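You operate a simulated robot arm through the tools that you are given. There is no shell and no other tool.

You are at the controls of a simulated robot arm. One attempt, no reset.

Task
Guard the tray fan and give it a test run on 230 volts.
Fine: fan guard seated on the fan frame, guard clip locked and feed dial at 230 V before the feed breaker goes on; breaker off at the end; leave the voltage slide.

It is judged by the outcome, as a careful person would: the job done as asked, and still so three seconds after it is handed in. It fails if anything else is knocked over, pushed out of place, dropped, spilled or broken.

Robot
A 7-joint arm with a two-finger gripper, fixed in place. Base frame: the origin is at the foot of the arm, x ahead of it, y to its left, z up; the work surface is at about z = 76. Readings come in cm, degrees, newtons and seconds.
With the tool pointing down near the work surface it reaches from about 34 to 72 cm from the base axis. Its first joint turns from -66.0 to 66.0 degrees. Payload 2.45 kg.
The tool frame sits at the grasp point between the pads (the TCP): z along the fingers, y along the line on which they close. The tips reach 2.6 cm beyond it. The gripper opens to 9.6 cm. The gripper's body begins 6.9 cm behind the TCP.
Orientation is told as [roll, pitch, yaw] about the base's x, y, z axes, in that order, counted from this pose: with the fingers straight down and closing along the base's y, the tool's x points along the base's -x, its y along +y and its z along -z.

Tools
- The arm moves only by the tool drive_tool. Its argument "commands" is a list of rows, each a list of 3 entries, a list of its own where there are three numbers: the shift along the tool's x, y, z in units of 20 mm (1.0 is 20 mm), then the turn, a rotation vector about the tool's x, y, z in units of 4 degrees (1.0 is 4 degrees), then the gripper command, from -1 (fully open) to 1 (shut), values between in proportion. In form: [[[x, y, z], [wx, wy, wz], fingers], ...]. A call has 1 to 20 rows; each row shifts and turns the commanded pose from where the row before left it, along the tool's axes as they then stand. A call with a number of a shift or a turn outside -1 to 1 is refused whole. A row lasts 0.2 s, in which the tool goes at most 5 cm and 8.6 degrees; a call with a longer step from one row to the next is refused whole, and so is a gripper value outside its range. Where a pose cannot be reached the arm comes as near as it can. A force on the tool above 40 N (or 10 N above the force at the start of the call, whichever is more), or a blocked arm, ends the call early, and 0.2 s more pass. Each finger halts on what it meets, pressing with about 35 N; the grip force reading is that of the motor and also rises with nothing between the fingers. The clock runs only during rows and for 0.2 s after the last one: add rows that do not move to give the fingers time. It gives the time, the measured TCP pose, the force on the tool (base axes), the opening and the grip force at its end, in the units of the frame above (readings bear some noise), with the torque about the TCP (base axes, N m) and any sound that the robot's microphone picked up.
- Cameras (640 x 400 px; columns grow to the right, rows downward): "scene" is fixed at [16.15, -38.59, 143.38]; the picture's right is [0.82, -0.57, 0.00], its down [-0.28, -0.41, -0.87] and it looks along [0.50, 0.71, -0.50] (base axes); focal length 347 px, centre (320, 200). "wrist" rides on the gripper at [8.2, 0.3, -9.8] in the tool frame; the picture's right is [-0.04, 1.00, 0.00], its down [-0.73, -0.03, -0.68] and it looks along [-0.68, -0.03, 0.73] (tool axes); focal length 256 px, centre (320, 200). There is no depth. A picture from a camera that has moved, and an enlarged one, comes with that camera's place and axes in the base frame and with its lens.
- get_image(camera): a new picture of that camera. No time passes.
- zoom(camera, box): a new picture of the part [left, top, right, bottom] of that camera's present view, enlarged. No time passes.
- hand_in(): hands the job in; it is judged then, once.

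Places have to be worked out from the pictures, the camera data and where the tool is seen. Open the gripper and draw the arm clear of the work before you hand the job in, unless the task says otherwise.

The tools are called after "Emit:" as name(argument=value, ...) on one line, values as JSON. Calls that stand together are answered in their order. drive_tool: Moves the arm, as the interface text tells. Its arguments: {"type":"object","properties":{"commands":{"type":"array"}},"required":["commands"]} The other tools are called the same way: get_image (camera) takes a picture; zoom (camera, box) takes an enlarged picture of a part of a camera's view; hand_in () hands the job in.

At the start:

```text
clock: 0.0
eef_pos: [41.6, -0.59, 121.42]
ee_rot: [0.0, 0.1, 0.0]
contact_force: [-1.4, -0.6, 0.8]
torque: [0.01, 0.0, -0.05]
grip_width: 9.59
grasp_force: 0.0
```

scene: 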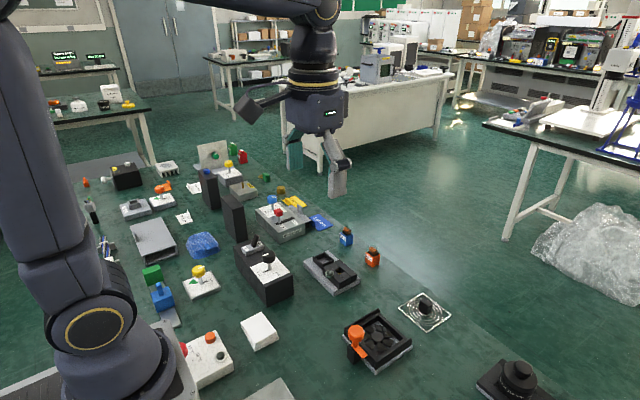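
wrist: 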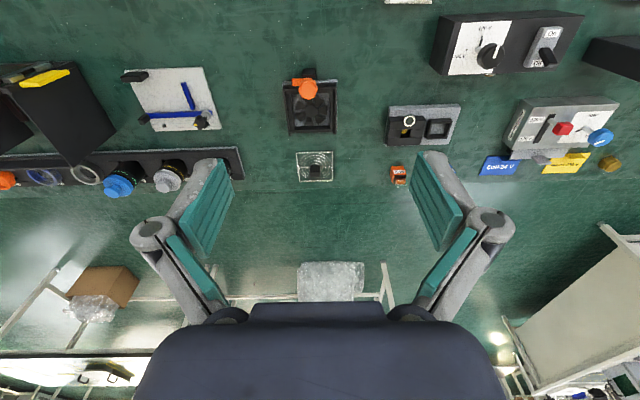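

I'll look closely at the workplace first, since the fan (black frame with an orange clip), the guard and the feed devices have to be located before anything moves.

Emit:
zoom(camera="scene", box=[300, 240, 460, 380])

Emit:
zoom(camera="scene", box=[180, 180, 340, 310])

Emit:
zoom(camera="scene", box=[70, 130, 230, 260])

Emit:
zoom(camera="scene", box=[130, 250, 300, 400])

Emit:
zoom(camera="wrist", box=[240, 50, 400, 200])

Emit:
zoom(camera="wrist", box=[380, 0, 640, 190])

```text
2.86 times, centred on (380, 310) of scene
camera zoom: at [16.15, -38.59, 143.38], right [0.82, -0.57, 0.0], down [-0.28, -0.41, -0.87], along [0.5, 0.71, -0.5], focal length 992 px, centre (149, -114)
```

zoom: 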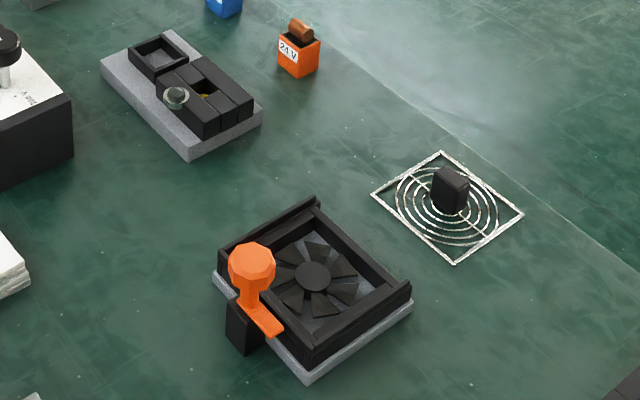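

```text
3.08 times, centred on (260, 245) of scene
camera zoom: at [16.15, -38.59, 143.38], right [0.82, -0.57, 0.0], down [-0.28, -0.41, -0.87], along [0.5, 0.71, -0.5], focal length 1068 px, centre (505, 62)
```

zoom: 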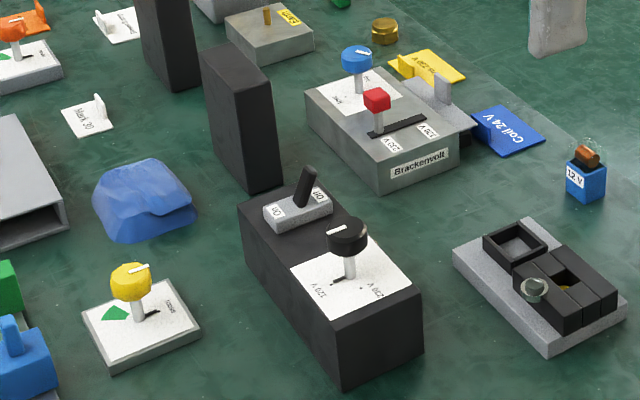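

```text
3.08 times, centred on (150, 195) of scene
camera zoom: at [16.15, -38.59, 143.38], right [0.82, -0.57, 0.0], down [-0.28, -0.41, -0.87], along [0.5, 0.71, -0.5], focal length 1068 px, centre (843, 215)
```

zoom: 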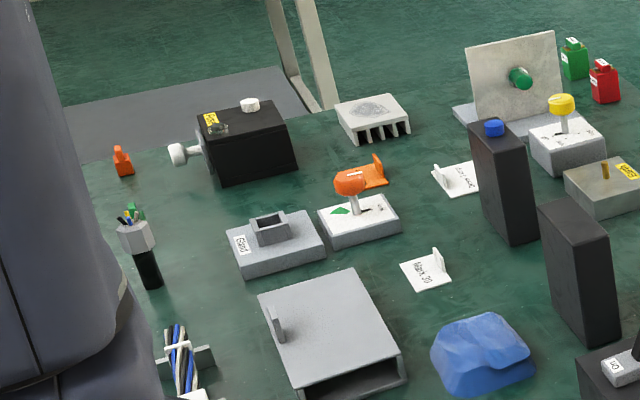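

```text
2.67 times, centred on (215, 325) of scene
camera zoom: at [16.15, -38.59, 143.38], right [0.82, -0.57, 0.0], down [-0.28, -0.41, -0.87], along [0.5, 0.71, -0.5], focal length 926 px, centre (600, -133)
```

zoom: 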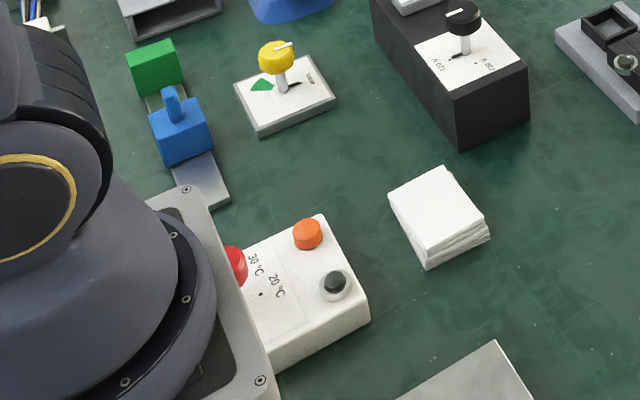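

```text
2.67 times, centred on (320, 125) of wrist
camera zoom: at [33.51, -0.3, 131.29], right [0.04, 1.0, 0.0], down [0.73, -0.03, 0.68], along [0.68, -0.03, -0.73], focal length 683 px, centre (320, 400)
```

zoom: 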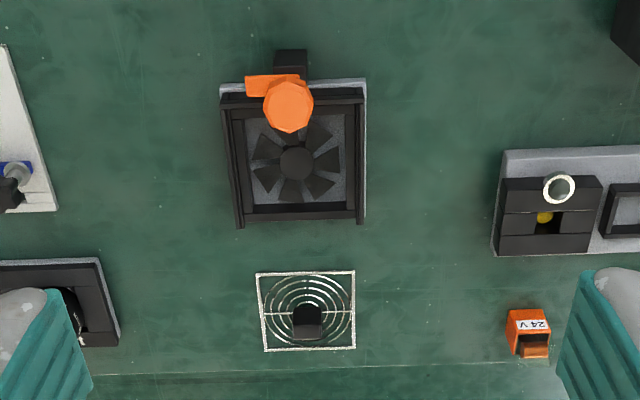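

```text
2.11 times, centred on (510, 95) of wrist
camera zoom: at [33.51, -0.3, 131.29], right [0.04, 1.0, 0.0], down [0.73, -0.03, 0.68], along [0.68, -0.03, -0.73], focal length 539 px, centre (-80, 421)
```

zoom: 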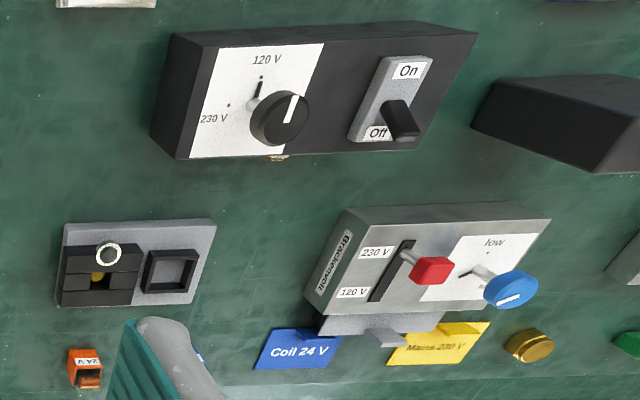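

The feed box carries a dial (120/230 V) and an On/Off breaker. The fan has an orange clip, and the guard lies flat beyond it. I'll zoom tighter on each, since the box is not the only thing with a voltage selector.

Emit:
zoom(camera="wrist", box=[280, 60, 345, 140])

Emit:
zoom(camera="scene", box=[340, 305, 420, 375])

Emit:
zoom(camera="scene", box=[390, 280, 460, 340])

Emit:
zoom(camera="scene", box=[235, 230, 300, 310])

Emit:
zoom(camera="wrist", box=[440, 10, 590, 80])

Emit:
zoom(camera="wrist", box=[0, 50, 250, 210])

```text
5.00 times, centred on (312, 100) of wrist
camera zoom: at [33.51, -0.3, 131.29], right [0.04, 1.0, 0.0], down [0.73, -0.03, 0.68], along [0.68, -0.03, -0.73], focal length 1280 px, centre (358, 700)
```

zoom: 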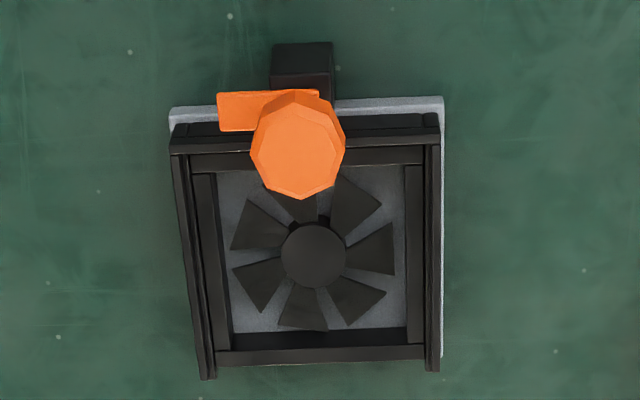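

```text
5.71 times, centred on (380, 340) of scene
camera zoom: at [16.15, -38.59, 143.38], right [0.82, -0.57, 0.0], down [-0.28, -0.41, -0.87], along [0.5, 0.71, -0.5], focal length 1984 px, centre (-23, -600)
```

zoom: 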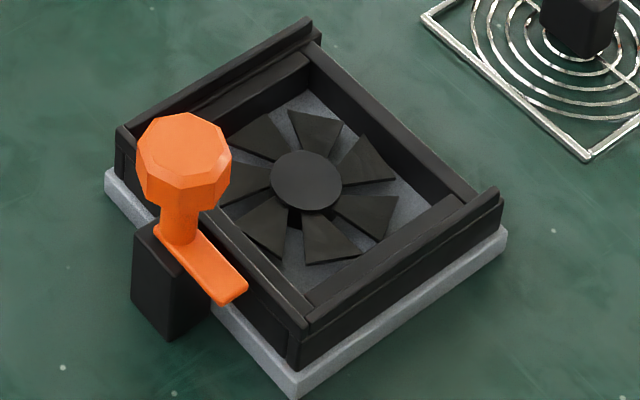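

```text
6.67 times, centred on (425, 310) of scene
camera zoom: at [16.15, -38.59, 143.38], right [0.82, -0.57, 0.0], down [-0.28, -0.41, -0.87], along [0.5, 0.71, -0.5], focal length 2315 px, centre (-380, -533)
```

zoom: 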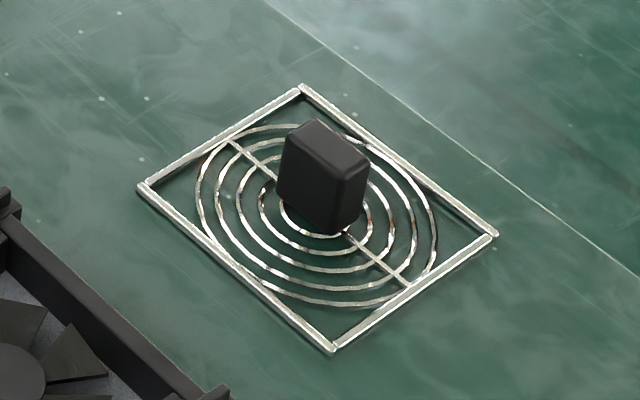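

```text
5.00 times, centred on (268, 270) of scene
camera zoom: at [16.15, -38.59, 143.38], right [0.82, -0.57, 0.0], down [-0.28, -0.41, -0.87], along [0.5, 0.71, -0.5], focal length 1736 px, centre (582, -150)
```

zoom: 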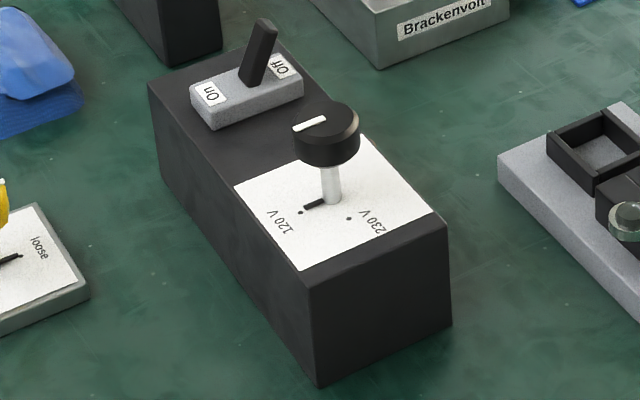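

```text
4.27 times, centred on (515, 45) of wrist
camera zoom: at [33.51, -0.3, 131.29], right [0.04, 1.0, 0.0], down [0.73, -0.03, 0.68], along [0.68, -0.03, -0.73], focal length 1092 px, centre (-512, 861)
```

zoom: 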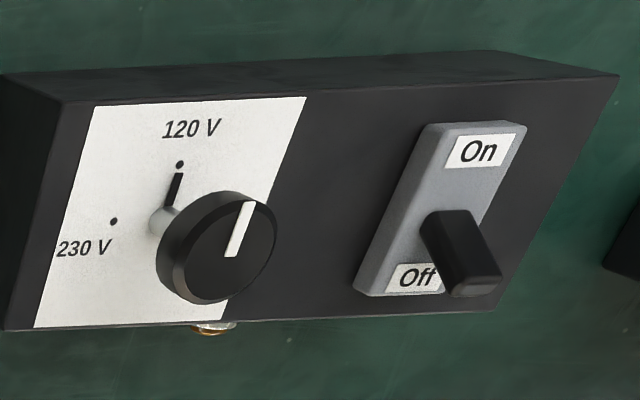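

```text
2.50 times, centred on (125, 130) of wrist
camera zoom: at [33.51, -0.3, 131.29], right [0.04, 1.0, 0.0], down [0.73, -0.03, 0.68], along [0.68, -0.03, -0.73], focal length 640 px, centre (808, 375)
```

zoom: 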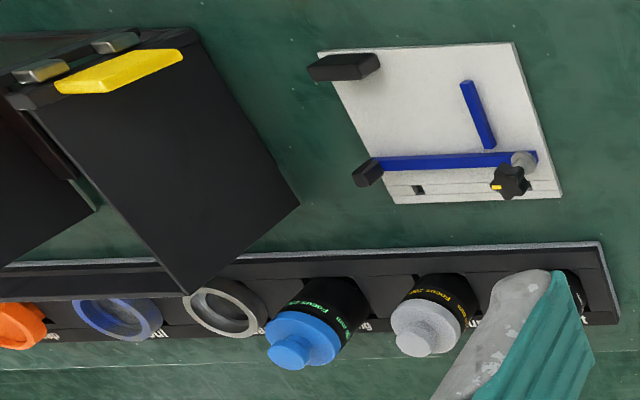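

Two-camera fixes: fan centre about (57, -3.2), clip knob about (50.3, -3.3, 83.8), guard centre about (73, -3.3), and dial shaft about (45.6, 25.9) on a box top at z≈82. The dial points to 120 V and the breaker is Off. I'll move over the fan and guard for a nearer look.

Emit:
drive_tool(commands=[[[-0.862, -0.104, 0.938], [0, 0, 0], -1], [[-0.862, -0.104, 0.938], [0, 0, 0], -1], [[-0.862, -0.104, 0.938], [0, 0, 0], -1], [[-0.862, -0.104, 0.938], [0, 0, 0], -1], [[-0.862, -0.104, 0.938], [0, 0, 0], -1], [[-0.862, -0.104, 0.938], [0, 0, 0], -1], [[-0.862, -0.104, 0.938], [0, 0, 0], -1], [[-0.862, -0.104, 0.938], [0, 0, 0], -1], [[-0.862, -0.104, 0.938], [0, 0, 0], -1], [[-0.862, -0.104, 0.938], [0, 0, 0], -1], [[-0.862, -0.104, 0.938], [0, 0, 0], -1], [[-0.862, -0.104, 0.938], [0, 0, 0], -1], [[-0.862, -0.104, 0.938], [0, 0, 0], -1], [[0, 0, 0], [0, 0, 0], -1], [[0, 0, 0], [0, 0, 0], -1]])

```text
clock: 3.2
eef_pos: [63.94, -3.45, 96.86]
ee_rot: [0.1, 0.0, -0.1]
contact_force: [0.1, -0.2, 0.3]
torque: [0.02, -0.02, -0.02]
grip_width: 9.61
grasp_force: 0.1
```

The tool is at (63.9, -3.5, 96.9), with no contact force. I'll take pictures of the guard and fan from here.

Emit:
get_image(camera="wrist")

Emit:
zoom(camera="scene", box=[320, 250, 480, 380])

```text
taken
camera wrist: at [55.89, -3.09, 106.77], right [0.04, 1.0, 0.0], down [0.73, -0.03, 0.68], along [0.68, -0.03, -0.73], focal length 256 px, centre (320, 200)
```

wrist: 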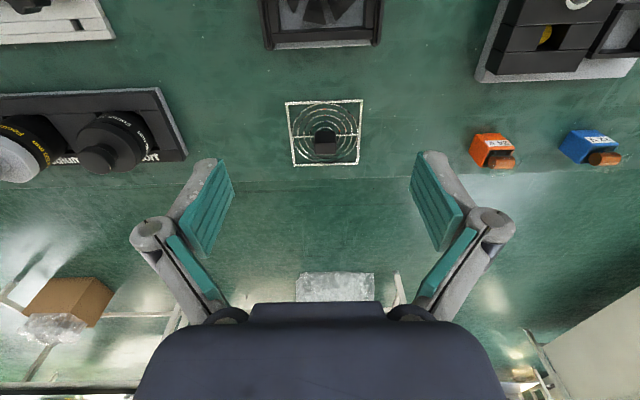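

```text
3.08 times, centred on (400, 315) of scene
camera zoom: at [16.15, -38.59, 143.38], right [0.82, -0.57, 0.0], down [-0.28, -0.41, -0.87], along [0.5, 0.71, -0.5], focal length 1068 px, centre (74, -154)
```

zoom: 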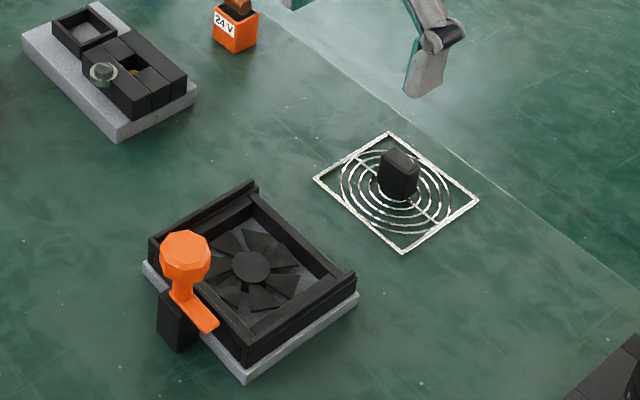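

I'll zoom the wrist view on the guard and on the fan frame to measure the handle and the ledge.

Emit:
zoom(camera="wrist", box=[276, 90, 376, 175])

Emit:
zoom(camera="wrist", box=[250, 0, 400, 60])

Emit:
zoom(camera="scene", box=[395, 285, 445, 330])

```text
4.71 times, centred on (326, 132) of wrist
camera zoom: at [55.89, -3.09, 106.77], right [0.04, 1.0, 0.0], down [0.73, -0.03, 0.68], along [0.68, -0.03, -0.73], focal length 1205 px, centre (292, 518)
```

zoom: 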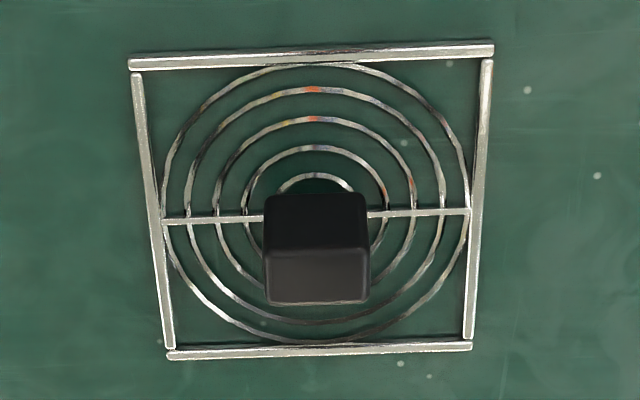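

```text
4.27 times, centred on (325, 30) of wrist
camera zoom: at [55.89, -3.09, 106.77], right [0.04, 1.0, 0.0], down [0.73, -0.03, 0.68], along [0.68, -0.03, -0.73], focal length 1092 px, centre (299, 925)
```

zoom: 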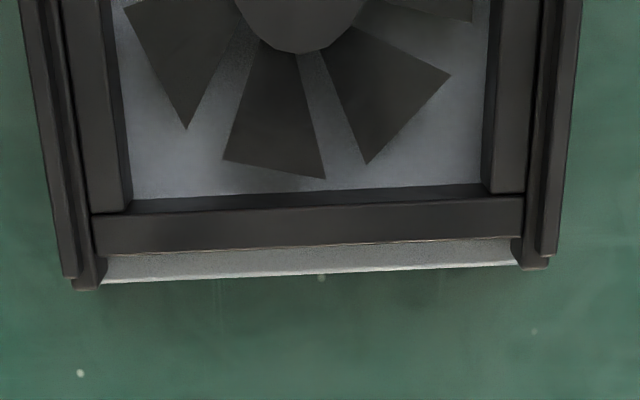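

```text
8.89 times, centred on (420, 308) of scene
camera zoom: at [16.15, -38.59, 143.38], right [0.82, -0.57, 0.0], down [-0.28, -0.41, -0.87], along [0.5, 0.71, -0.5], focal length 3087 px, centre (-569, -756)
```

zoom: 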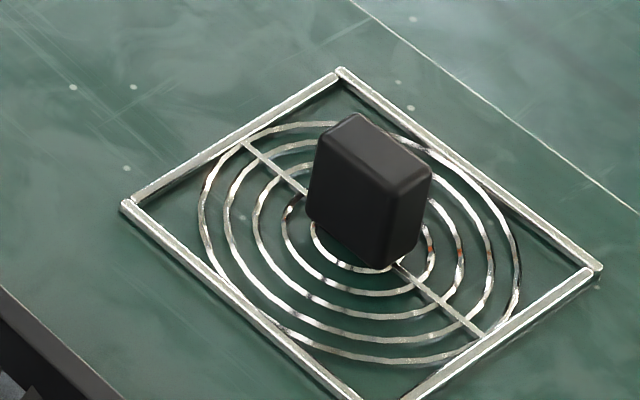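

The guard is about 9.3 cm square, centred at (72.75, -3.2), and lies square to the base. Its handle spans x 72.0–73.5, is about 2.5 cm wide in y, and tops out at z≈79.4. I'll go above it and see whether the arm reaches that far.

Emit:
drive_tool(commands=[[[-0.738, 0.021, 0.905], [0, 0, 0], -1], [[-0.738, 0.021, 0.905], [0, 0, 0], -1], [[-0.738, 0.021, 0.905], [0, 0, 0], -0.6], [[-0.738, 0.021, 0.905], [0, 0, 0], -0.4], [[-0.738, 0.021, 0.905], [0, 0, 0], -0.2], [[-0.738, 0.021, 0.905], [0, 0, 0], -0.2], [[0, 0, 0], [0, 0, 0], -0.2], [[0, 0, 0], [0, 0, 0], -0.2]])

Emit:
get_image(camera="wrist")

```text
clock: 5.0
eef_pos: [72.88, -3.3, 86.17]
ee_rot: [0.0, 0.1, 0.1]
contact_force: [-0.2, 0.3, -0.1]
torque: [0.03, 0.0, 0.03]
grip_width: 5.76
grasp_force: 0.0
```

```text
taken
camera wrist: at [64.75, -2.94, 96.08], right [0.04, 1.0, 0.0], down [0.73, -0.03, 0.68], along [0.68, -0.03, -0.73], focal length 256 px, centre (320, 200)
```

wrist: 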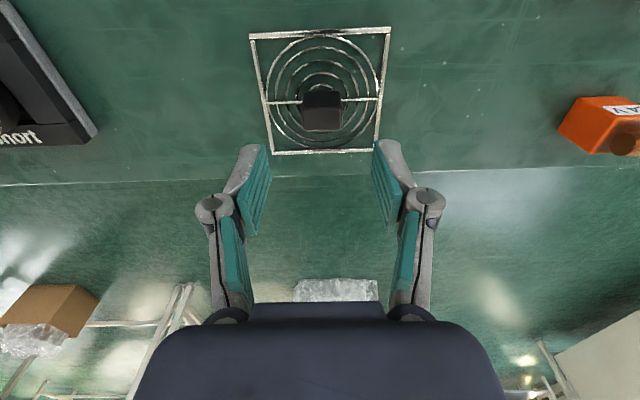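

The arm reaches (72.9, -3.3) fine, and this view again puts the handle top at about (72.75, -3.16). I'll go down to z≈79.5, keeping the tips just above the wires.

Emit:
drive_tool(commands=[[[0, 0.01, 0.667], [0, 0, 0], -0.2], [[0, 0.01, 0.667], [0, 0, 0], -0.2], [[0, 0.01, 0.667], [0, 0, 0], -0.2], [[0, 0.01, 0.667], [0, 0, 0], -0.2], [[0, 0.01, 0.6], [0, 0, 0], -0.2], [[0, 0, 0], [0, 0, 0], -0.2], [[0, 0, 0], [0, 0, 0], -0.2]])

Emit:
get_image(camera="wrist")

Emit:
zoom(camera="scene", box=[380, 260, 470, 340])

```text
clock: 6.6
eef_pos: [72.11, -3.14, 79.54]
ee_rot: [-0.1, -0.1, 0.1]
contact_force: [-0.4, 0.6, 0.3]
torque: [-0.01, 0.01, -0.01]
grip_width: 5.76
grasp_force: 0.0
out of reach, approached as far as the arm can: row 3, 5
```

```text
taken
camera wrist: at [63.93, -2.71, 89.57], right [0.04, 1.0, 0.0], down [0.73, -0.03, 0.68], along [0.68, -0.03, -0.73], focal length 256 px, centre (320, 200)
```

wrist: 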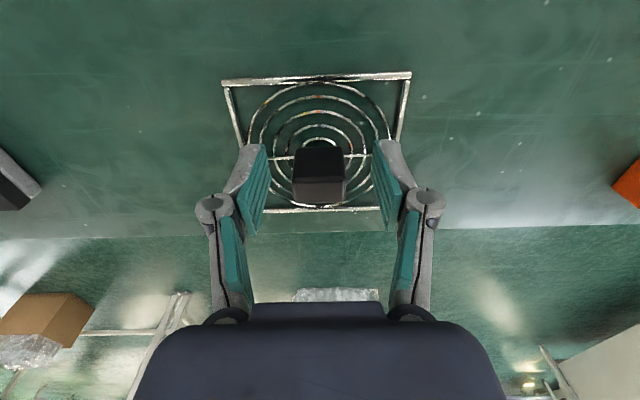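

```text
5.00 times, centred on (425, 300) of scene
camera zoom: at [16.15, -38.59, 143.38], right [0.82, -0.57, 0.0], down [-0.28, -0.41, -0.87], along [0.5, 0.71, -0.5], focal length 1736 px, centre (-205, -300)
```

zoom: 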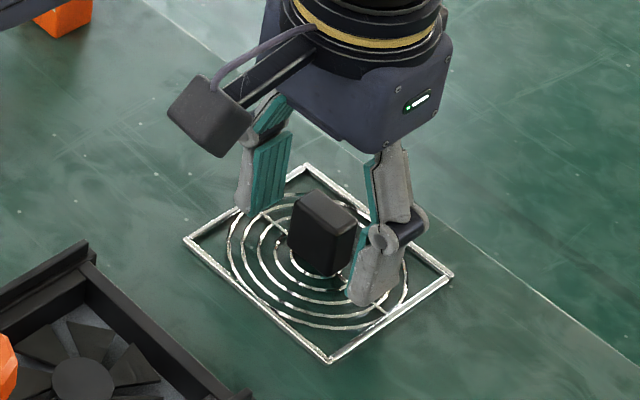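

The arm got to x = 72.1 at z = 79.5, a little short of the handle centre. The 2.4 cm wide fingers still cover x 70.9–73.3 against the handle's 72.0–73.5. They sit evenly on both sides of it, so I'll close.

Emit:
drive_tool(commands=[[[0, 0, 0], [0, 0, 0], 0.2], [[0, 0, 0], [0, 0, 0], 0.6], [[0, 0, 0], [0, 0, 0], 1], [[0, 0, 0], [0, 0, 0], 1], [[0, 0, 0], [0, 0, 0], 1], [[0, 0, 0], [0, 0, 0], 1]])

Emit:
get_image(camera="wrist")

```text
clock: 8.0
eef_pos: [72.02, -3.14, 79.61]
ee_rot: [0.0, 0.1, 0.0]
contact_force: [0.1, 0.9, 0.8]
torque: [-0.01, 0.02, -0.03]
grip_width: 2.71
grasp_force: 34.9
```

```text
taken
camera wrist: at [63.93, -2.72, 89.58], right [0.04, 1.0, 0.0], down [0.73, -0.03, 0.68], along [0.68, -0.03, -0.73], focal length 256 px, centre (320, 200)
```

wrist: 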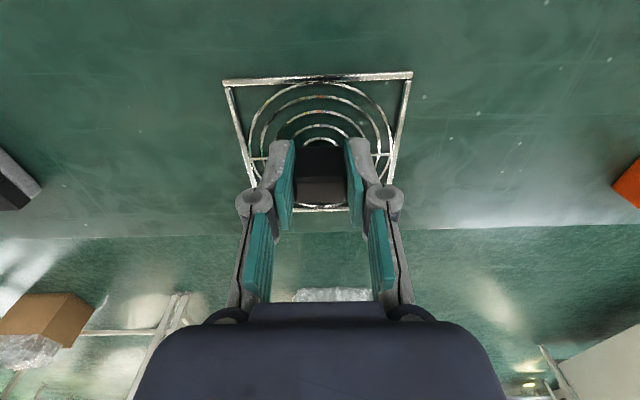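

The handle is held at 2.7 cm wide with 35 N. I'll lift straight up about 9 cm and check that the guard hangs level.

Emit:
drive_tool(commands=[[[0, 0, -0.4], [0, 0, 0], 1], [[0, 0, -0.8], [0, 0, 0], 1], [[0, 0, -0.9], [0, 0, 0], 1], [[0, 0, -0.9], [0, 0, 0], 1], [[0, 0, -0.9], [0, 0, 0], 1], [[0, 0, -0.6], [0, 0, 0], 1], [[0, 0, 0], [0, 0, 0], 1]])

Emit:
get_image(camera="wrist")

Emit:
zoom(camera="scene", box=[330, 220, 470, 380])

```text
clock: 9.6
eef_pos: [72.98, -3.03, 88.56]
ee_rot: [0.0, 0.1, -0.1]
contact_force: [0.5, 0.8, -0.1]
torque: [0.01, -0.02, 0.0]
grip_width: 2.68
grasp_force: 35.2
out of reach, approached as far as the arm can: row 3, 5
```

```text
taken
camera wrist: at [64.85, -2.69, 98.51], right [0.04, 1.0, 0.0], down [0.73, -0.03, 0.68], along [0.68, -0.03, -0.74], focal length 256 px, centre (320, 200)
```

wrist: 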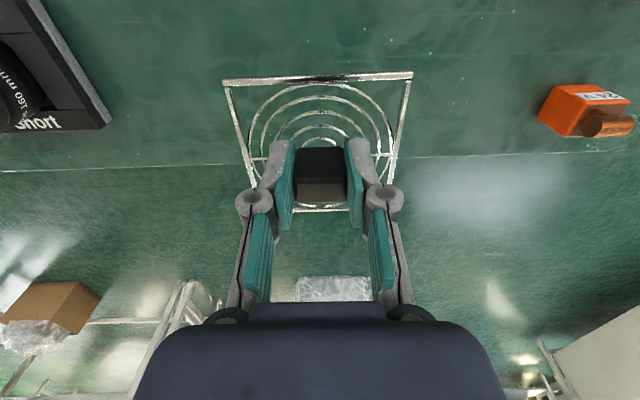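

```text
2.50 times, centred on (400, 300) of scene
camera zoom: at [16.15, -38.59, 143.38], right [0.82, -0.57, 0.0], down [-0.28, -0.41, -0.87], along [0.5, 0.71, -0.5], focal length 868 px, centre (120, -50)
```

zoom: 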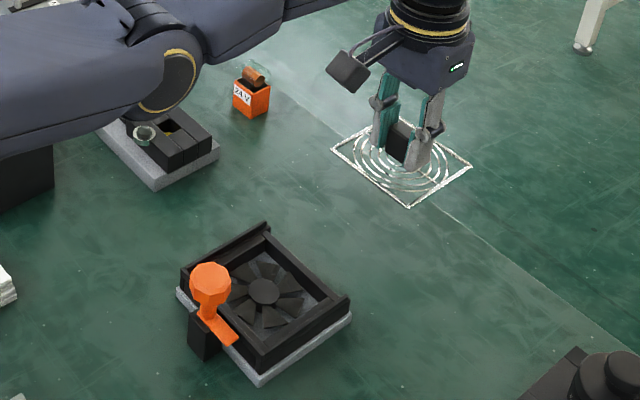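

The guard came up level and unshifted in the grip, with its near edge about 4.2 cm behind the TCP and centred in y. I'll carry it back over the fan at a safe height and look at the frame before lowering.

Emit:
drive_tool(commands=[[[0.4, -0.01, -0.6], [0, 0, 0], 1], [[0.8, -0.01, -0.6], [0, 0, 0], 1], [[0.9, -0.01, -0.6], [0, 0, 0], 1], [[0.9, -0.01, -0.6], [0, 0, 0], 1], [[0.9, -0.01, -0.6], [0, 0, 0], 1], [[0.9, -0.01, -0.25], [0, 0, 0], 1], [[0.8, -0.01, 0], [0, 0, 0], 1], [[0.4, -0.01, 0], [0, 0, 0], 1], [[0, 0, 0], [0, 0, 0], 1], [[0, 0, 0], [0, 0, 0], 1]])

Emit:
get_image(camera="wrist")

Emit:
zoom(camera="wrist", box=[220, 0, 420, 125])

Emit:
zoom(camera="scene", box=[330, 220, 470, 380])

```text
clock: 11.8
eef_pos: [72.81, -3.69, 95.31]
ee_rot: [0.0, 0.1, 0.0]
contact_force: [0.5, 0.7, -0.1]
torque: [0.01, 0.0, 0.01]
grip_width: 2.69
grasp_force: 34.9
out of reach, approached as far as the arm can: row 1, 2, 3, 4, 5, 6, 7, 8
```

```text
taken
camera wrist: at [64.76, -3.32, 105.08], right [0.04, 1.0, 0.0], down [0.73, -0.03, 0.68], along [0.68, -0.03, -0.74], focal length 256 px, centre (320, 200)
```

wrist: 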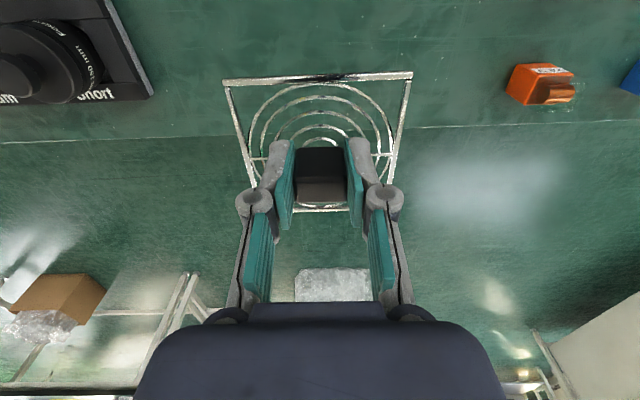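

```text
3.20 times, centred on (320, 62) of wrist
camera zoom: at [64.76, -3.32, 105.08], right [0.04, 1.0, 0.0], down [0.73, -0.03, 0.68], along [0.68, -0.03, -0.74], focal length 819 px, centre (320, 640)
```

zoom: 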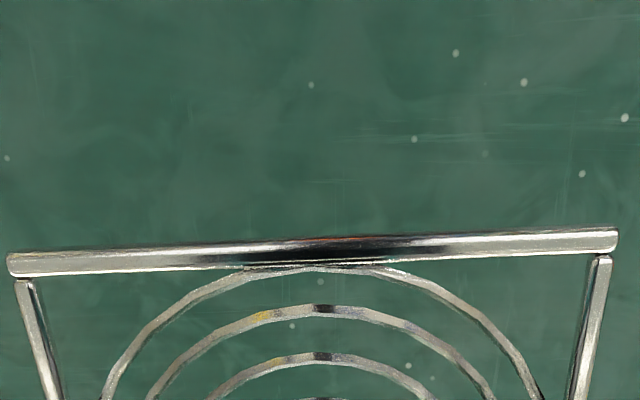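

```text
2.50 times, centred on (400, 300) of scene
camera zoom: at [16.15, -38.59, 143.38], right [0.82, -0.57, 0.0], down [-0.28, -0.41, -0.87], along [0.5, 0.71, -0.5], focal length 868 px, centre (120, -50)
```

zoom: 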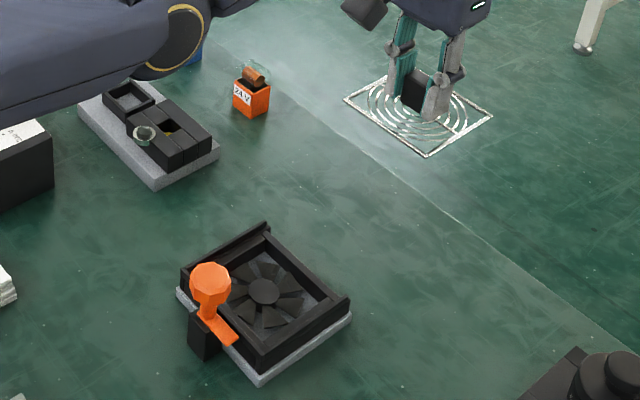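

The tool rose to z = 95.3 but x stayed at 72.8. The arm seems stuck near full stretch, and the guard is still held firmly. I'll try small inward steps to see how the arm responds.

Emit:
drive_tool(commands=[[[0, 0, 0], [0, 0, 0], 1], [[0.25, 0, 0], [0, 0, 0], 1], [[0, 0, 0], [0, 0, 0], 1]])

```text
clock: 12.6
eef_pos: [72.83, -3.7, 95.06]
ee_rot: [0.1, 0.1, 0.0]
contact_force: [0.2, 0.9, 0.1]
torque: [0.02, 0.0, 0.02]
grip_width: 2.68
grasp_force: 35.1
out of reach, approached as far as the arm can: row 2
```

Pure inward motion is refused at this straight-arm pose. Moving down should make the elbow bend, so I'll combine down with inward. Nothing is under the guard out here.

Emit:
drive_tool(commands=[[[0.3, 0, 0.7], [0, 0, 0], 1], [[0.3, 0, 0.7], [0, 0, 0], 1], [[0.4, 0, 0.6], [0, 0, 0], 1], [[0, 0, 0], [0, 0, 0], 1]])

```text
clock: 13.6
eef_pos: [72.97, -3.83, 91.22]
ee_rot: [-0.1, 0.2, -0.1]
contact_force: [0.3, 0.7, -0.9]
torque: [-0.02, -0.02, 0.02]
grip_width: 2.69
grasp_force: 35.4
out of reach, approached as far as the arm can: row 1, 2, 3
```

It moves along the reach limit but not inward. I'll try a different way to unlock the stretched elbow: a sideways shift and a small tilt, still in free air.

Emit:
drive_tool(commands=[[[0.5, 0.3, 0], [0, 0.5, 0], 1], [[0.5, 0.3, 0], [0, 0.5, 0], 1], [[0, 0, 0], [0, 0, 0], 1]])

```text
clock: 14.4
eef_pos: [71.62, -2.56, 91.3]
ee_rot: [0.0, 4.2, 0.1]
contact_force: [0.2, -0.5, -0.9]
torque: [0.01, -0.01, 0.0]
grip_width: 2.69
grasp_force: 35.2
out of reach, approached as far as the arm can: row 1
```

The tilt freed it: x dropped to 71.6, and row 2 was within reach. I'll now try moving inward while keeping this 4° tilt.

Emit:
drive_tool(commands=[[[0.5, 0, 0], [0, 0, 0], 1], [[0.5, 0, 0], [0, 0, 0], 1], [[0.5, 0, 0], [0, 0, 0], 1], [[0, 0, 0], [0, 0, 0], 1]])

```text
clock: 15.4
eef_pos: [71.53, -2.65, 91.23]
ee_rot: [0.0, 4.1, 0.0]
contact_force: [-0.9, -0.3, -0.5]
torque: [-0.01, 0.03, 0.02]
grip_width: 2.69
grasp_force: 35.1
out of reach, approached as far as the arm can: row 1, 2, 3
```

Tilting works but plain inward steps still don't take. I'll push inward with full-size steps for several rows. If it frees, the guard's underside at z≈87 still clears the clip knob, and the total inward travel is bounded at 16 cm.

Emit:
drive_tool(commands=[[[1, 0, 0], [0, 0, 0], 1], [[1, 0, 0], [0, 0, 0], 1], [[1, 0, 0], [0, 0, 0], 1], [[1, 0, 0], [0, 0, 0], 1], [[1, 0, 0], [0, 0, 0], 1], [[1, 0, 0], [0, 0, 0], 1], [[1, 0, 0], [0, 0, 0], 1], [[0, 0, 0], [0, 0, 0], 1]])

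```text
clock: 17.2
eef_pos: [71.46, -2.66, 91.25]
ee_rot: [-0.1, 4.1, 0.0]
contact_force: [0.5, -0.2, -0.6]
torque: [-0.03, 0.03, -0.01]
grip_width: 2.68
grasp_force: 35.0
out of reach, approached as far as the arm can: row 1, 2, 3, 4, 5, 6, 7
```

No change. I'll look at the arm's actual configuration before trying more.

Emit:
get_image(camera="scene")

Emit:
get_image(camera="wrist")

```text
taken
```

scene: 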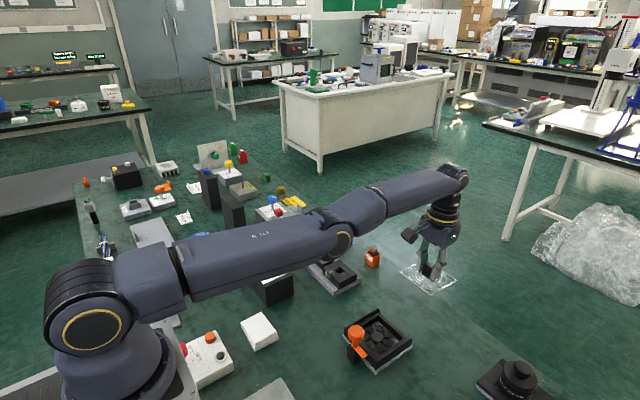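

```text
taken
camera wrist: at [64.13, -2.26, 101.72], right [0.04, 1.0, 0.0], down [0.78, -0.03, 0.62], along [0.62, -0.03, -0.78], focal length 256 px, centre (320, 200)
```

wrist: 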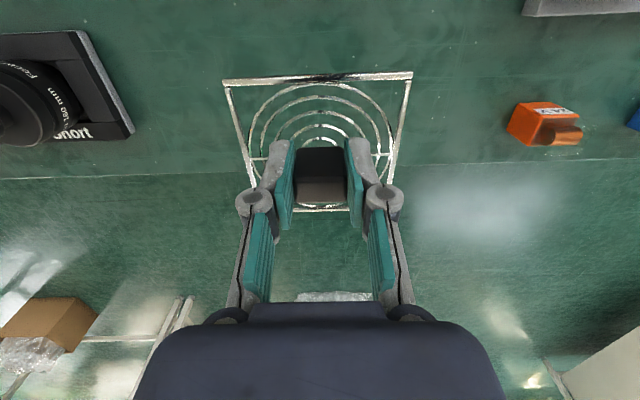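

The arm is completely straight from shoulder to wrist, which is a singular pose. Tilting the fingers inward about the wrist shares motion with the elbow and should bend it upward, so I'll tilt about 20° with the matching TCP shift. The guard stays high in free air.

Emit:
drive_tool(commands=[[[1, 0, 0], [0, 1, 0], 1], [[1, 0, 0], [0, 1, 0], 1], [[1, 0, 0], [0, 1, 0], 1], [[1, 0, 0], [0, 1, 0], 1], [[1, 0, 0], [0, 1, 0], 1], [[0, 0, 0], [0, 0, 0], 1], [[0, 0, 0], [0, 0, 0], 1]])

Emit:
get_image(camera="scene")

```text
clock: 18.8
eef_pos: [64.14, -2.9, 93.42]
ee_rot: [0.0, 24.1, 0.1]
contact_force: [1.0, -0.4, -0.8]
torque: [-0.01, 0.0, 0.01]
grip_width: 2.7
grasp_force: 35.2
out of reach, approached as far as the arm can: row 1, 2, 3, 4, 5
```

```text
taken
```

scene: 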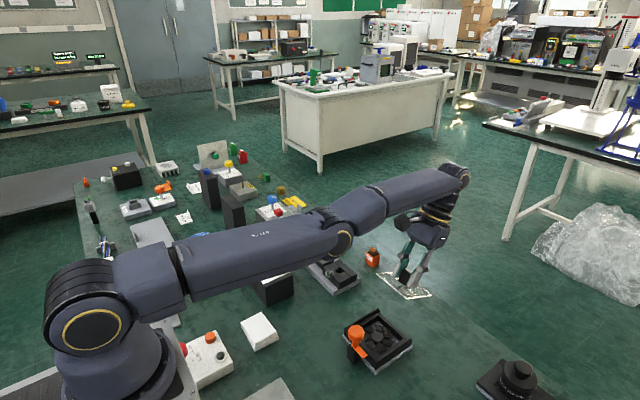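

Tilted 24°, the TCP is at x = 64.1. Now I'll push along base -x and see whether the elbow gives.

Emit:
drive_tool(commands=[[[0.45, 0, 0.2], [0, 0, 0], 1], [[0.45, 0, 0.2], [0, 0, 0], 1], [[0.9, 0, 0.4], [0, 0, 0], 1], [[0, 0, 0], [0, 0, 0], 1]])

```text
clock: 19.8
eef_pos: [64.19, -3.03, 93.2]
ee_rot: [0.0, 24.1, 0.0]
contact_force: [-0.1, -0.1, -1.2]
torque: [0.03, 0.0, 0.03]
grip_width: 2.7
grasp_force: 34.9
out of reach, approached as far as the arm can: row 1, 2, 3
```

Still held at the limit. I'll zoom on the arm to see which way, if any, the elbow is bent.

Emit:
zoom(camera="scene", box=[40, 140, 490, 400])

```text
1.42 times, centred on (265, 270) of scene
camera zoom: at [16.15, -38.59, 143.38], right [0.82, -0.57, 0.0], down [-0.28, -0.41, -0.87], along [0.5, 0.71, -0.5], focal length 494 px, centre (398, 100)
```

zoom: 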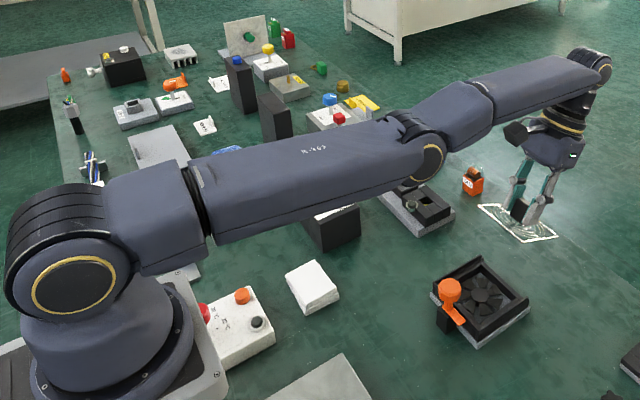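

The arm is straight with the elbow level. I'll push inward with full steps for more rows from this tilted pose. The guard's lowest point, about z 88, still clears the clip knob, and travel stays bounded.

Emit:
drive_tool(commands=[[[0.9, 0, 0.4], [0, 0, 0], 1], [[0.9, 0, 0.4], [0, 0, 0], 1], [[0.9, 0, 0.4], [0, 0, 0], 1], [[0.9, 0, 0.4], [0, 0, 0], 1], [[0.9, 0, 0.4], [0, 0, 0], 1], [[0.9, 0, 0.4], [0, 0, 0], 1]])

```text
clock: 21.2
eef_pos: [64.16, -2.81, 93.3]
ee_rot: [0.0, 24.2, 0.1]
contact_force: [0.0, 0.3, -1.0]
torque: [0.04, -0.02, -0.02]
grip_width: 2.71
grasp_force: 35.0
out of reach, approached as far as the arm can: row 1, 2, 3, 4, 5, 6
```

Inward pushes do nothing here. I'll probe the opposite case: rotate back toward vertical while asking the TCP to stay put, which needs the wrist to come in.

Emit:
drive_tool(commands=[[[0, 0, 0], [0, -1, 0], 1], [[0, 0, 0], [0, -1, 0], 1], [[0, 0, 0], [0, 0, 0], 1]])

```text
clock: 22.0
eef_pos: [67.02, -3.25, 93.45]
ee_rot: [0.0, 16.0, 0.1]
contact_force: [-0.1, -0.5, -0.2]
torque: [0.0, -0.01, 0.0]
grip_width: 2.72
grasp_force: 34.5
out of reach, approached as far as the arm can: row 1, 2
```

One explanation fits everything: the elbow has slipped slightly past straight (sagging), so bending further that way is blocked. I'll first stretch outward to true straight, then tilt inward without pulling in, so the elbow breaks upward, and only then ask for inward motion.

Emit:
drive_tool(commands=[[[-0.5, 0, -0.14], [0, 0, 0], 1], [[-0.5, 0, -0.14], [0, 0, 0], 1], [[0.6, 0, 0], [0, 1, 0], 1], [[0.6, 0, 0], [0, 1, 0], 1], [[0.6, 0, 0], [0, 1, 0], 1], [[0.44, 0, 0.23], [0, 0, 0], 1], [[0.44, 0, 0.23], [0, 0, 0], 1], [[0, 0, 0], [0, 0, 0], 1]])

```text
clock: 23.8
eef_pos: [60.9, -3.4, 95.23]
ee_rot: [0.0, 27.9, 0.0]
contact_force: [-0.2, 0.0, -1.2]
torque: [0.01, -0.06, -0.02]
grip_width: 2.72
grasp_force: 34.7
out of reach, approached as far as the arm can: row 1, 2, 4, 5, 6
```

It worked: row 7 was within reach, and the TCP at x = 60.9 is about 2 cm inside the straight-arm limit. I'll continue inward a little to bend the elbow properly.

Emit:
drive_tool(commands=[[[0.44, 0, 0.23], [0, 0, 0], 1], [[0.44, 0, 0.23], [0, 0, 0], 1], [[0.44, 0, 0.23], [0, 0, 0], 1], [[0.44, 0, 0.23], [0, 0, 0], 1], [[0, 0, 0], [0, 0, 0], 1]])

Emit:
get_image(camera="scene")

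```text
clock: 25.0
eef_pos: [56.96, -3.43, 95.25]
ee_rot: [0.0, 28.1, 0.0]
contact_force: [-0.4, 0.6, -1.3]
torque: [0.0, -0.01, 0.0]
grip_width: 2.7
grasp_force: 34.6
```

```text
taken
```

scene: 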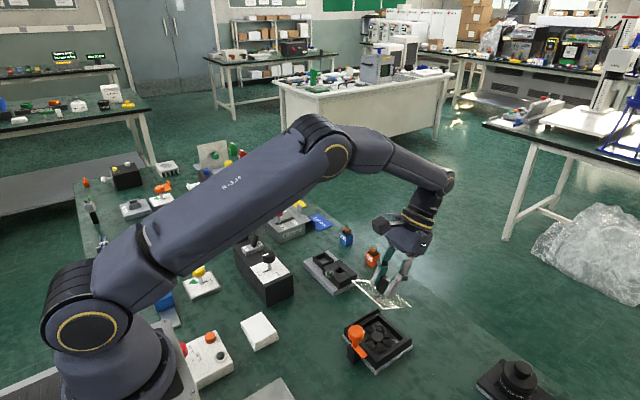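

The elbow is up and the arm moves freely again. I'll level the tool back to vertical with the TCP in place.

Emit:
drive_tool(commands=[[[0, 0, 0], [0, -1, 0], 1], [[0, 0, 0], [0, -1, 0], 1], [[0, 0, 0], [0, -1, 0], 1], [[0, 0, 0], [0, -1, 0], 1], [[0, 0, 0], [0, -1, 0], 1], [[0, 0, 0], [0, -1, 0], 1], [[0, 0, 0], [0, -1, 0], 1], [[0, 0, 0], [0, 0, 0], 1], [[0, 0, 0], [0, 0, 0], 1]])

Emit:
get_image(camera="wrist")

Emit:
zoom(camera="wrist", box=[210, 0, 430, 137])

Emit:
zoom(camera="scene", box=[320, 250, 440, 380])

```text
clock: 27.0
eef_pos: [56.82, -3.46, 95.28]
ee_rot: [0.0, -0.1, 0.0]
contact_force: [0.1, -0.5, -0.7]
torque: [0.0, 0.01, -0.04]
grip_width: 2.72
grasp_force: 35.3
```

```text
taken
camera wrist: at [48.86, -3.06, 105.18], right [0.04, 1.0, 0.0], down [0.73, -0.03, 0.68], along [0.68, -0.03, -0.73], focal length 256 px, centre (320, 200)
```

wrist: 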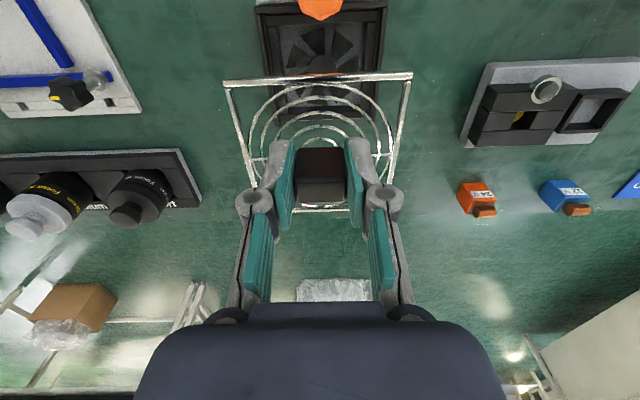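

```text
2.91 times, centred on (320, 68) of wrist
camera zoom: at [48.86, -3.06, 105.18], right [0.04, 1.0, 0.0], down [0.73, -0.03, 0.68], along [0.68, -0.03, -0.73], focal length 745 px, centre (320, 582)
```

zoom: 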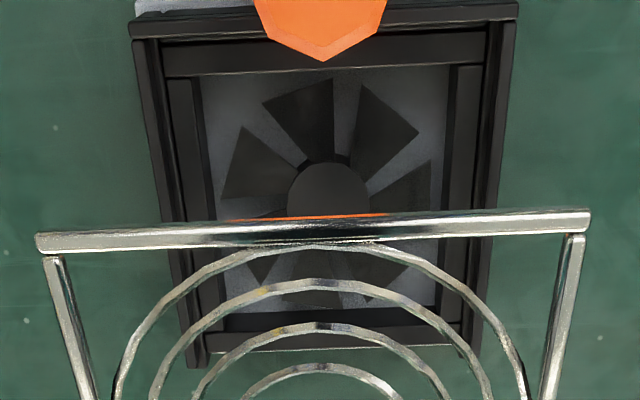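

```text
3.08 times, centred on (380, 315) of scene
camera zoom: at [16.15, -38.59, 143.38], right [0.82, -0.57, 0.0], down [-0.28, -0.41, -0.87], along [0.5, 0.71, -0.5], focal length 1068 px, centre (135, -154)
```

zoom: 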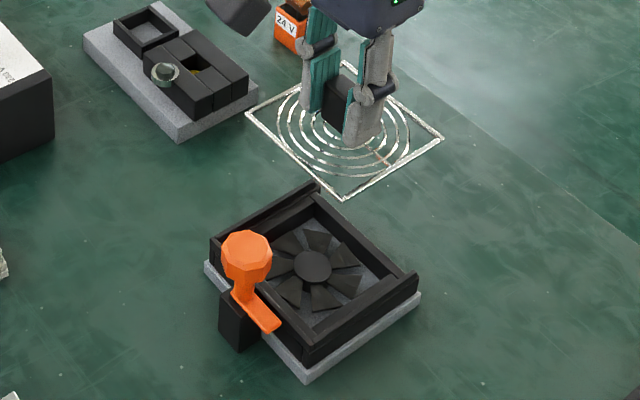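

The tool is vertical again over the fan, with the guard level and unshifted. I'll zoom on the frame's rails and ledge to measure where the guard has to drop.

Emit:
zoom(camera="wrist", box=[250, 0, 320, 44])

Emit:
zoom(camera="wrist", box=[320, 0, 400, 50])

Emit:
zoom(camera="wrist", box=[255, 65, 390, 150])

Emit:
zoom(camera="scene", box=[340, 305, 415, 352])

```text
9.09 times, centred on (285, 22) of wrist
camera zoom: at [48.86, -3.06, 105.18], right [0.04, 1.0, 0.0], down [0.73, -0.03, 0.68], along [0.68, -0.03, -0.73], focal length 2327 px, centre (638, 1818)
```

zoom: 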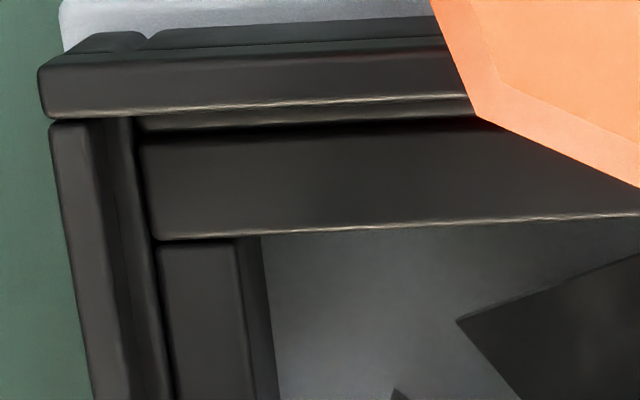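

```text
8.00 times, centred on (360, 25) of wrist
camera zoom: at [48.86, -3.06, 105.18], right [0.04, 1.0, 0.0], down [0.73, -0.03, 0.68], along [0.68, -0.03, -0.73], focal length 2048 px, centre (0, 1600)
```

zoom: 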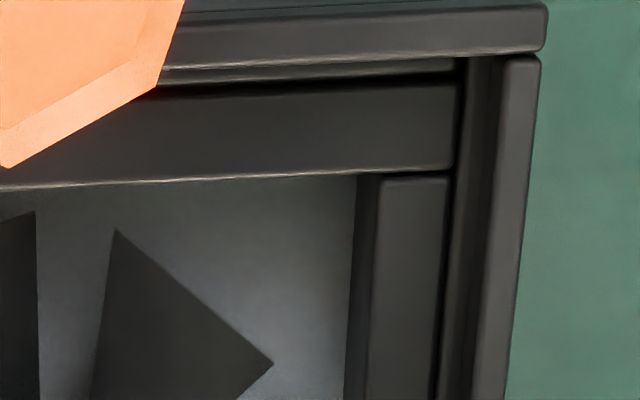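

```text
4.71 times, centred on (322, 108) of wrist
camera zoom: at [48.86, -3.06, 105.18], right [0.04, 1.0, 0.0], down [0.73, -0.03, 0.68], along [0.68, -0.03, -0.73], focal length 1205 px, centre (308, 635)
```

zoom: 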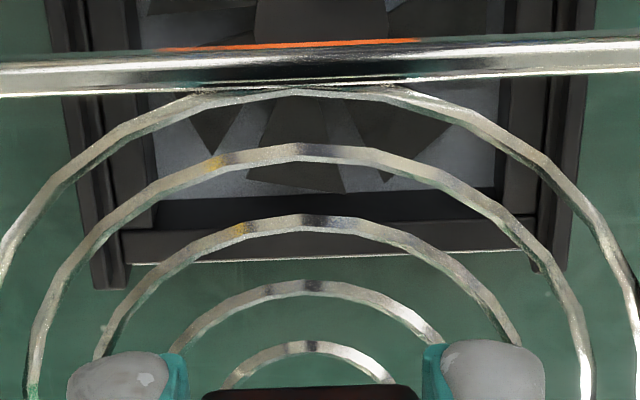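

```text
8.51 times, centred on (378, 328) of scene
camera zoom: at [16.15, -38.59, 143.38], right [0.82, -0.57, 0.0], down [-0.28, -0.41, -0.87], along [0.5, 0.71, -0.5], focal length 2956 px, centre (-169, -894)
```

zoom: 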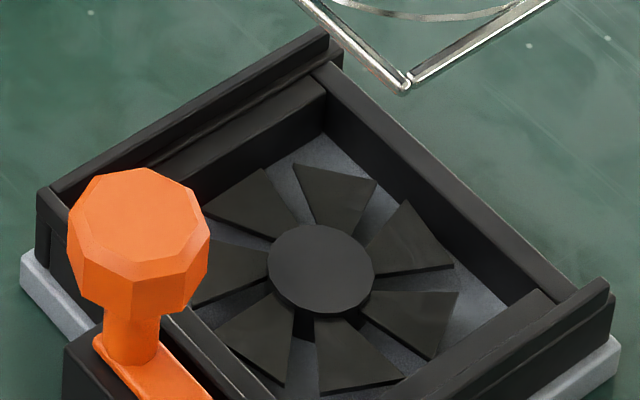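

Measured frame: the side rails' inner faces run from y ≈ -8.0 to 1.8 and the back wall's inner face is at x ≈ 51.9. Rail tops are at z ≈ 79.3 and the frame centre is about (56.8, -3.1). The clip knob leans close to the back wall, so I'll come down about 1 cm further out, stop just above the rails, and check.

Emit:
drive_tool(commands=[[[-0.05, 0.033, 0.9], [0, 0, 0], 1], [[-0.05, 0.033, 0.9], [0, 0, 0], 1], [[-0.05, 0.033, 0.9], [0, 0, 0], 1], [[-0.05, 0.033, 0.9], [0, 0, 0], 1], [[-0.05, 0.033, 0.9], [0, 0, 0], 1], [[-0.05, 0.033, 0.8], [0, 0, 0], 1], [[0, 0, 0], [0, 0, 0], 1], [[0, 0, 0], [0, 0, 0], 1]])

Emit:
get_image(camera="wrist")

Emit:
zoom(camera="wrist", box=[200, 0, 440, 150])

Emit:
zoom(camera="scene", box=[325, 275, 435, 375])

```text
clock: 28.8
eef_pos: [57.61, -3.09, 84.61]
ee_rot: [0.0, 0.0, 0.0]
contact_force: [0.4, -0.6, 0.2]
torque: [-0.01, 0.01, -0.01]
grip_width: 2.72
grasp_force: 34.6
```

```text
taken
camera wrist: at [49.58, -2.72, 94.65], right [0.04, 1.0, 0.0], down [0.73, -0.03, 0.68], along [0.68, -0.03, -0.73], focal length 256 px, centre (320, 200)
```

wrist: 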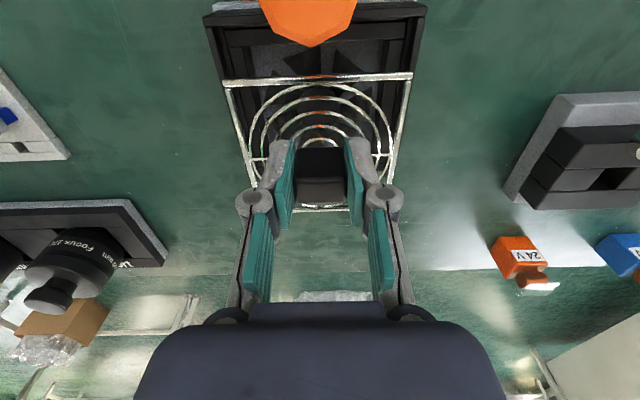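

```text
2.67 times, centred on (320, 75) of wrist
camera zoom: at [49.58, -2.72, 94.65], right [0.04, 1.0, 0.0], down [0.73, -0.03, 0.68], along [0.68, -0.03, -0.73], focal length 683 px, centre (320, 533)
```

zoom: 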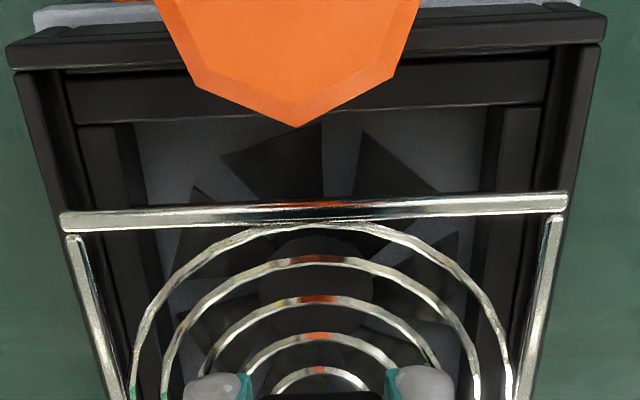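

```text
4.00 times, centred on (380, 325) of scene
camera zoom: at [16.15, -38.59, 143.38], right [0.82, -0.57, 0.0], down [-0.28, -0.41, -0.87], along [0.5, 0.71, -0.5], focal length 1389 px, centre (80, -300)
```

zoom: 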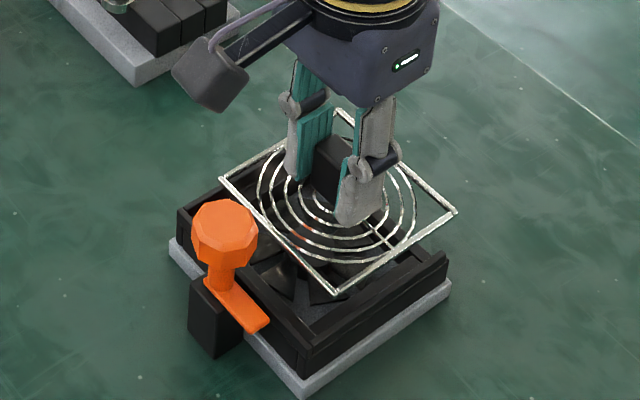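

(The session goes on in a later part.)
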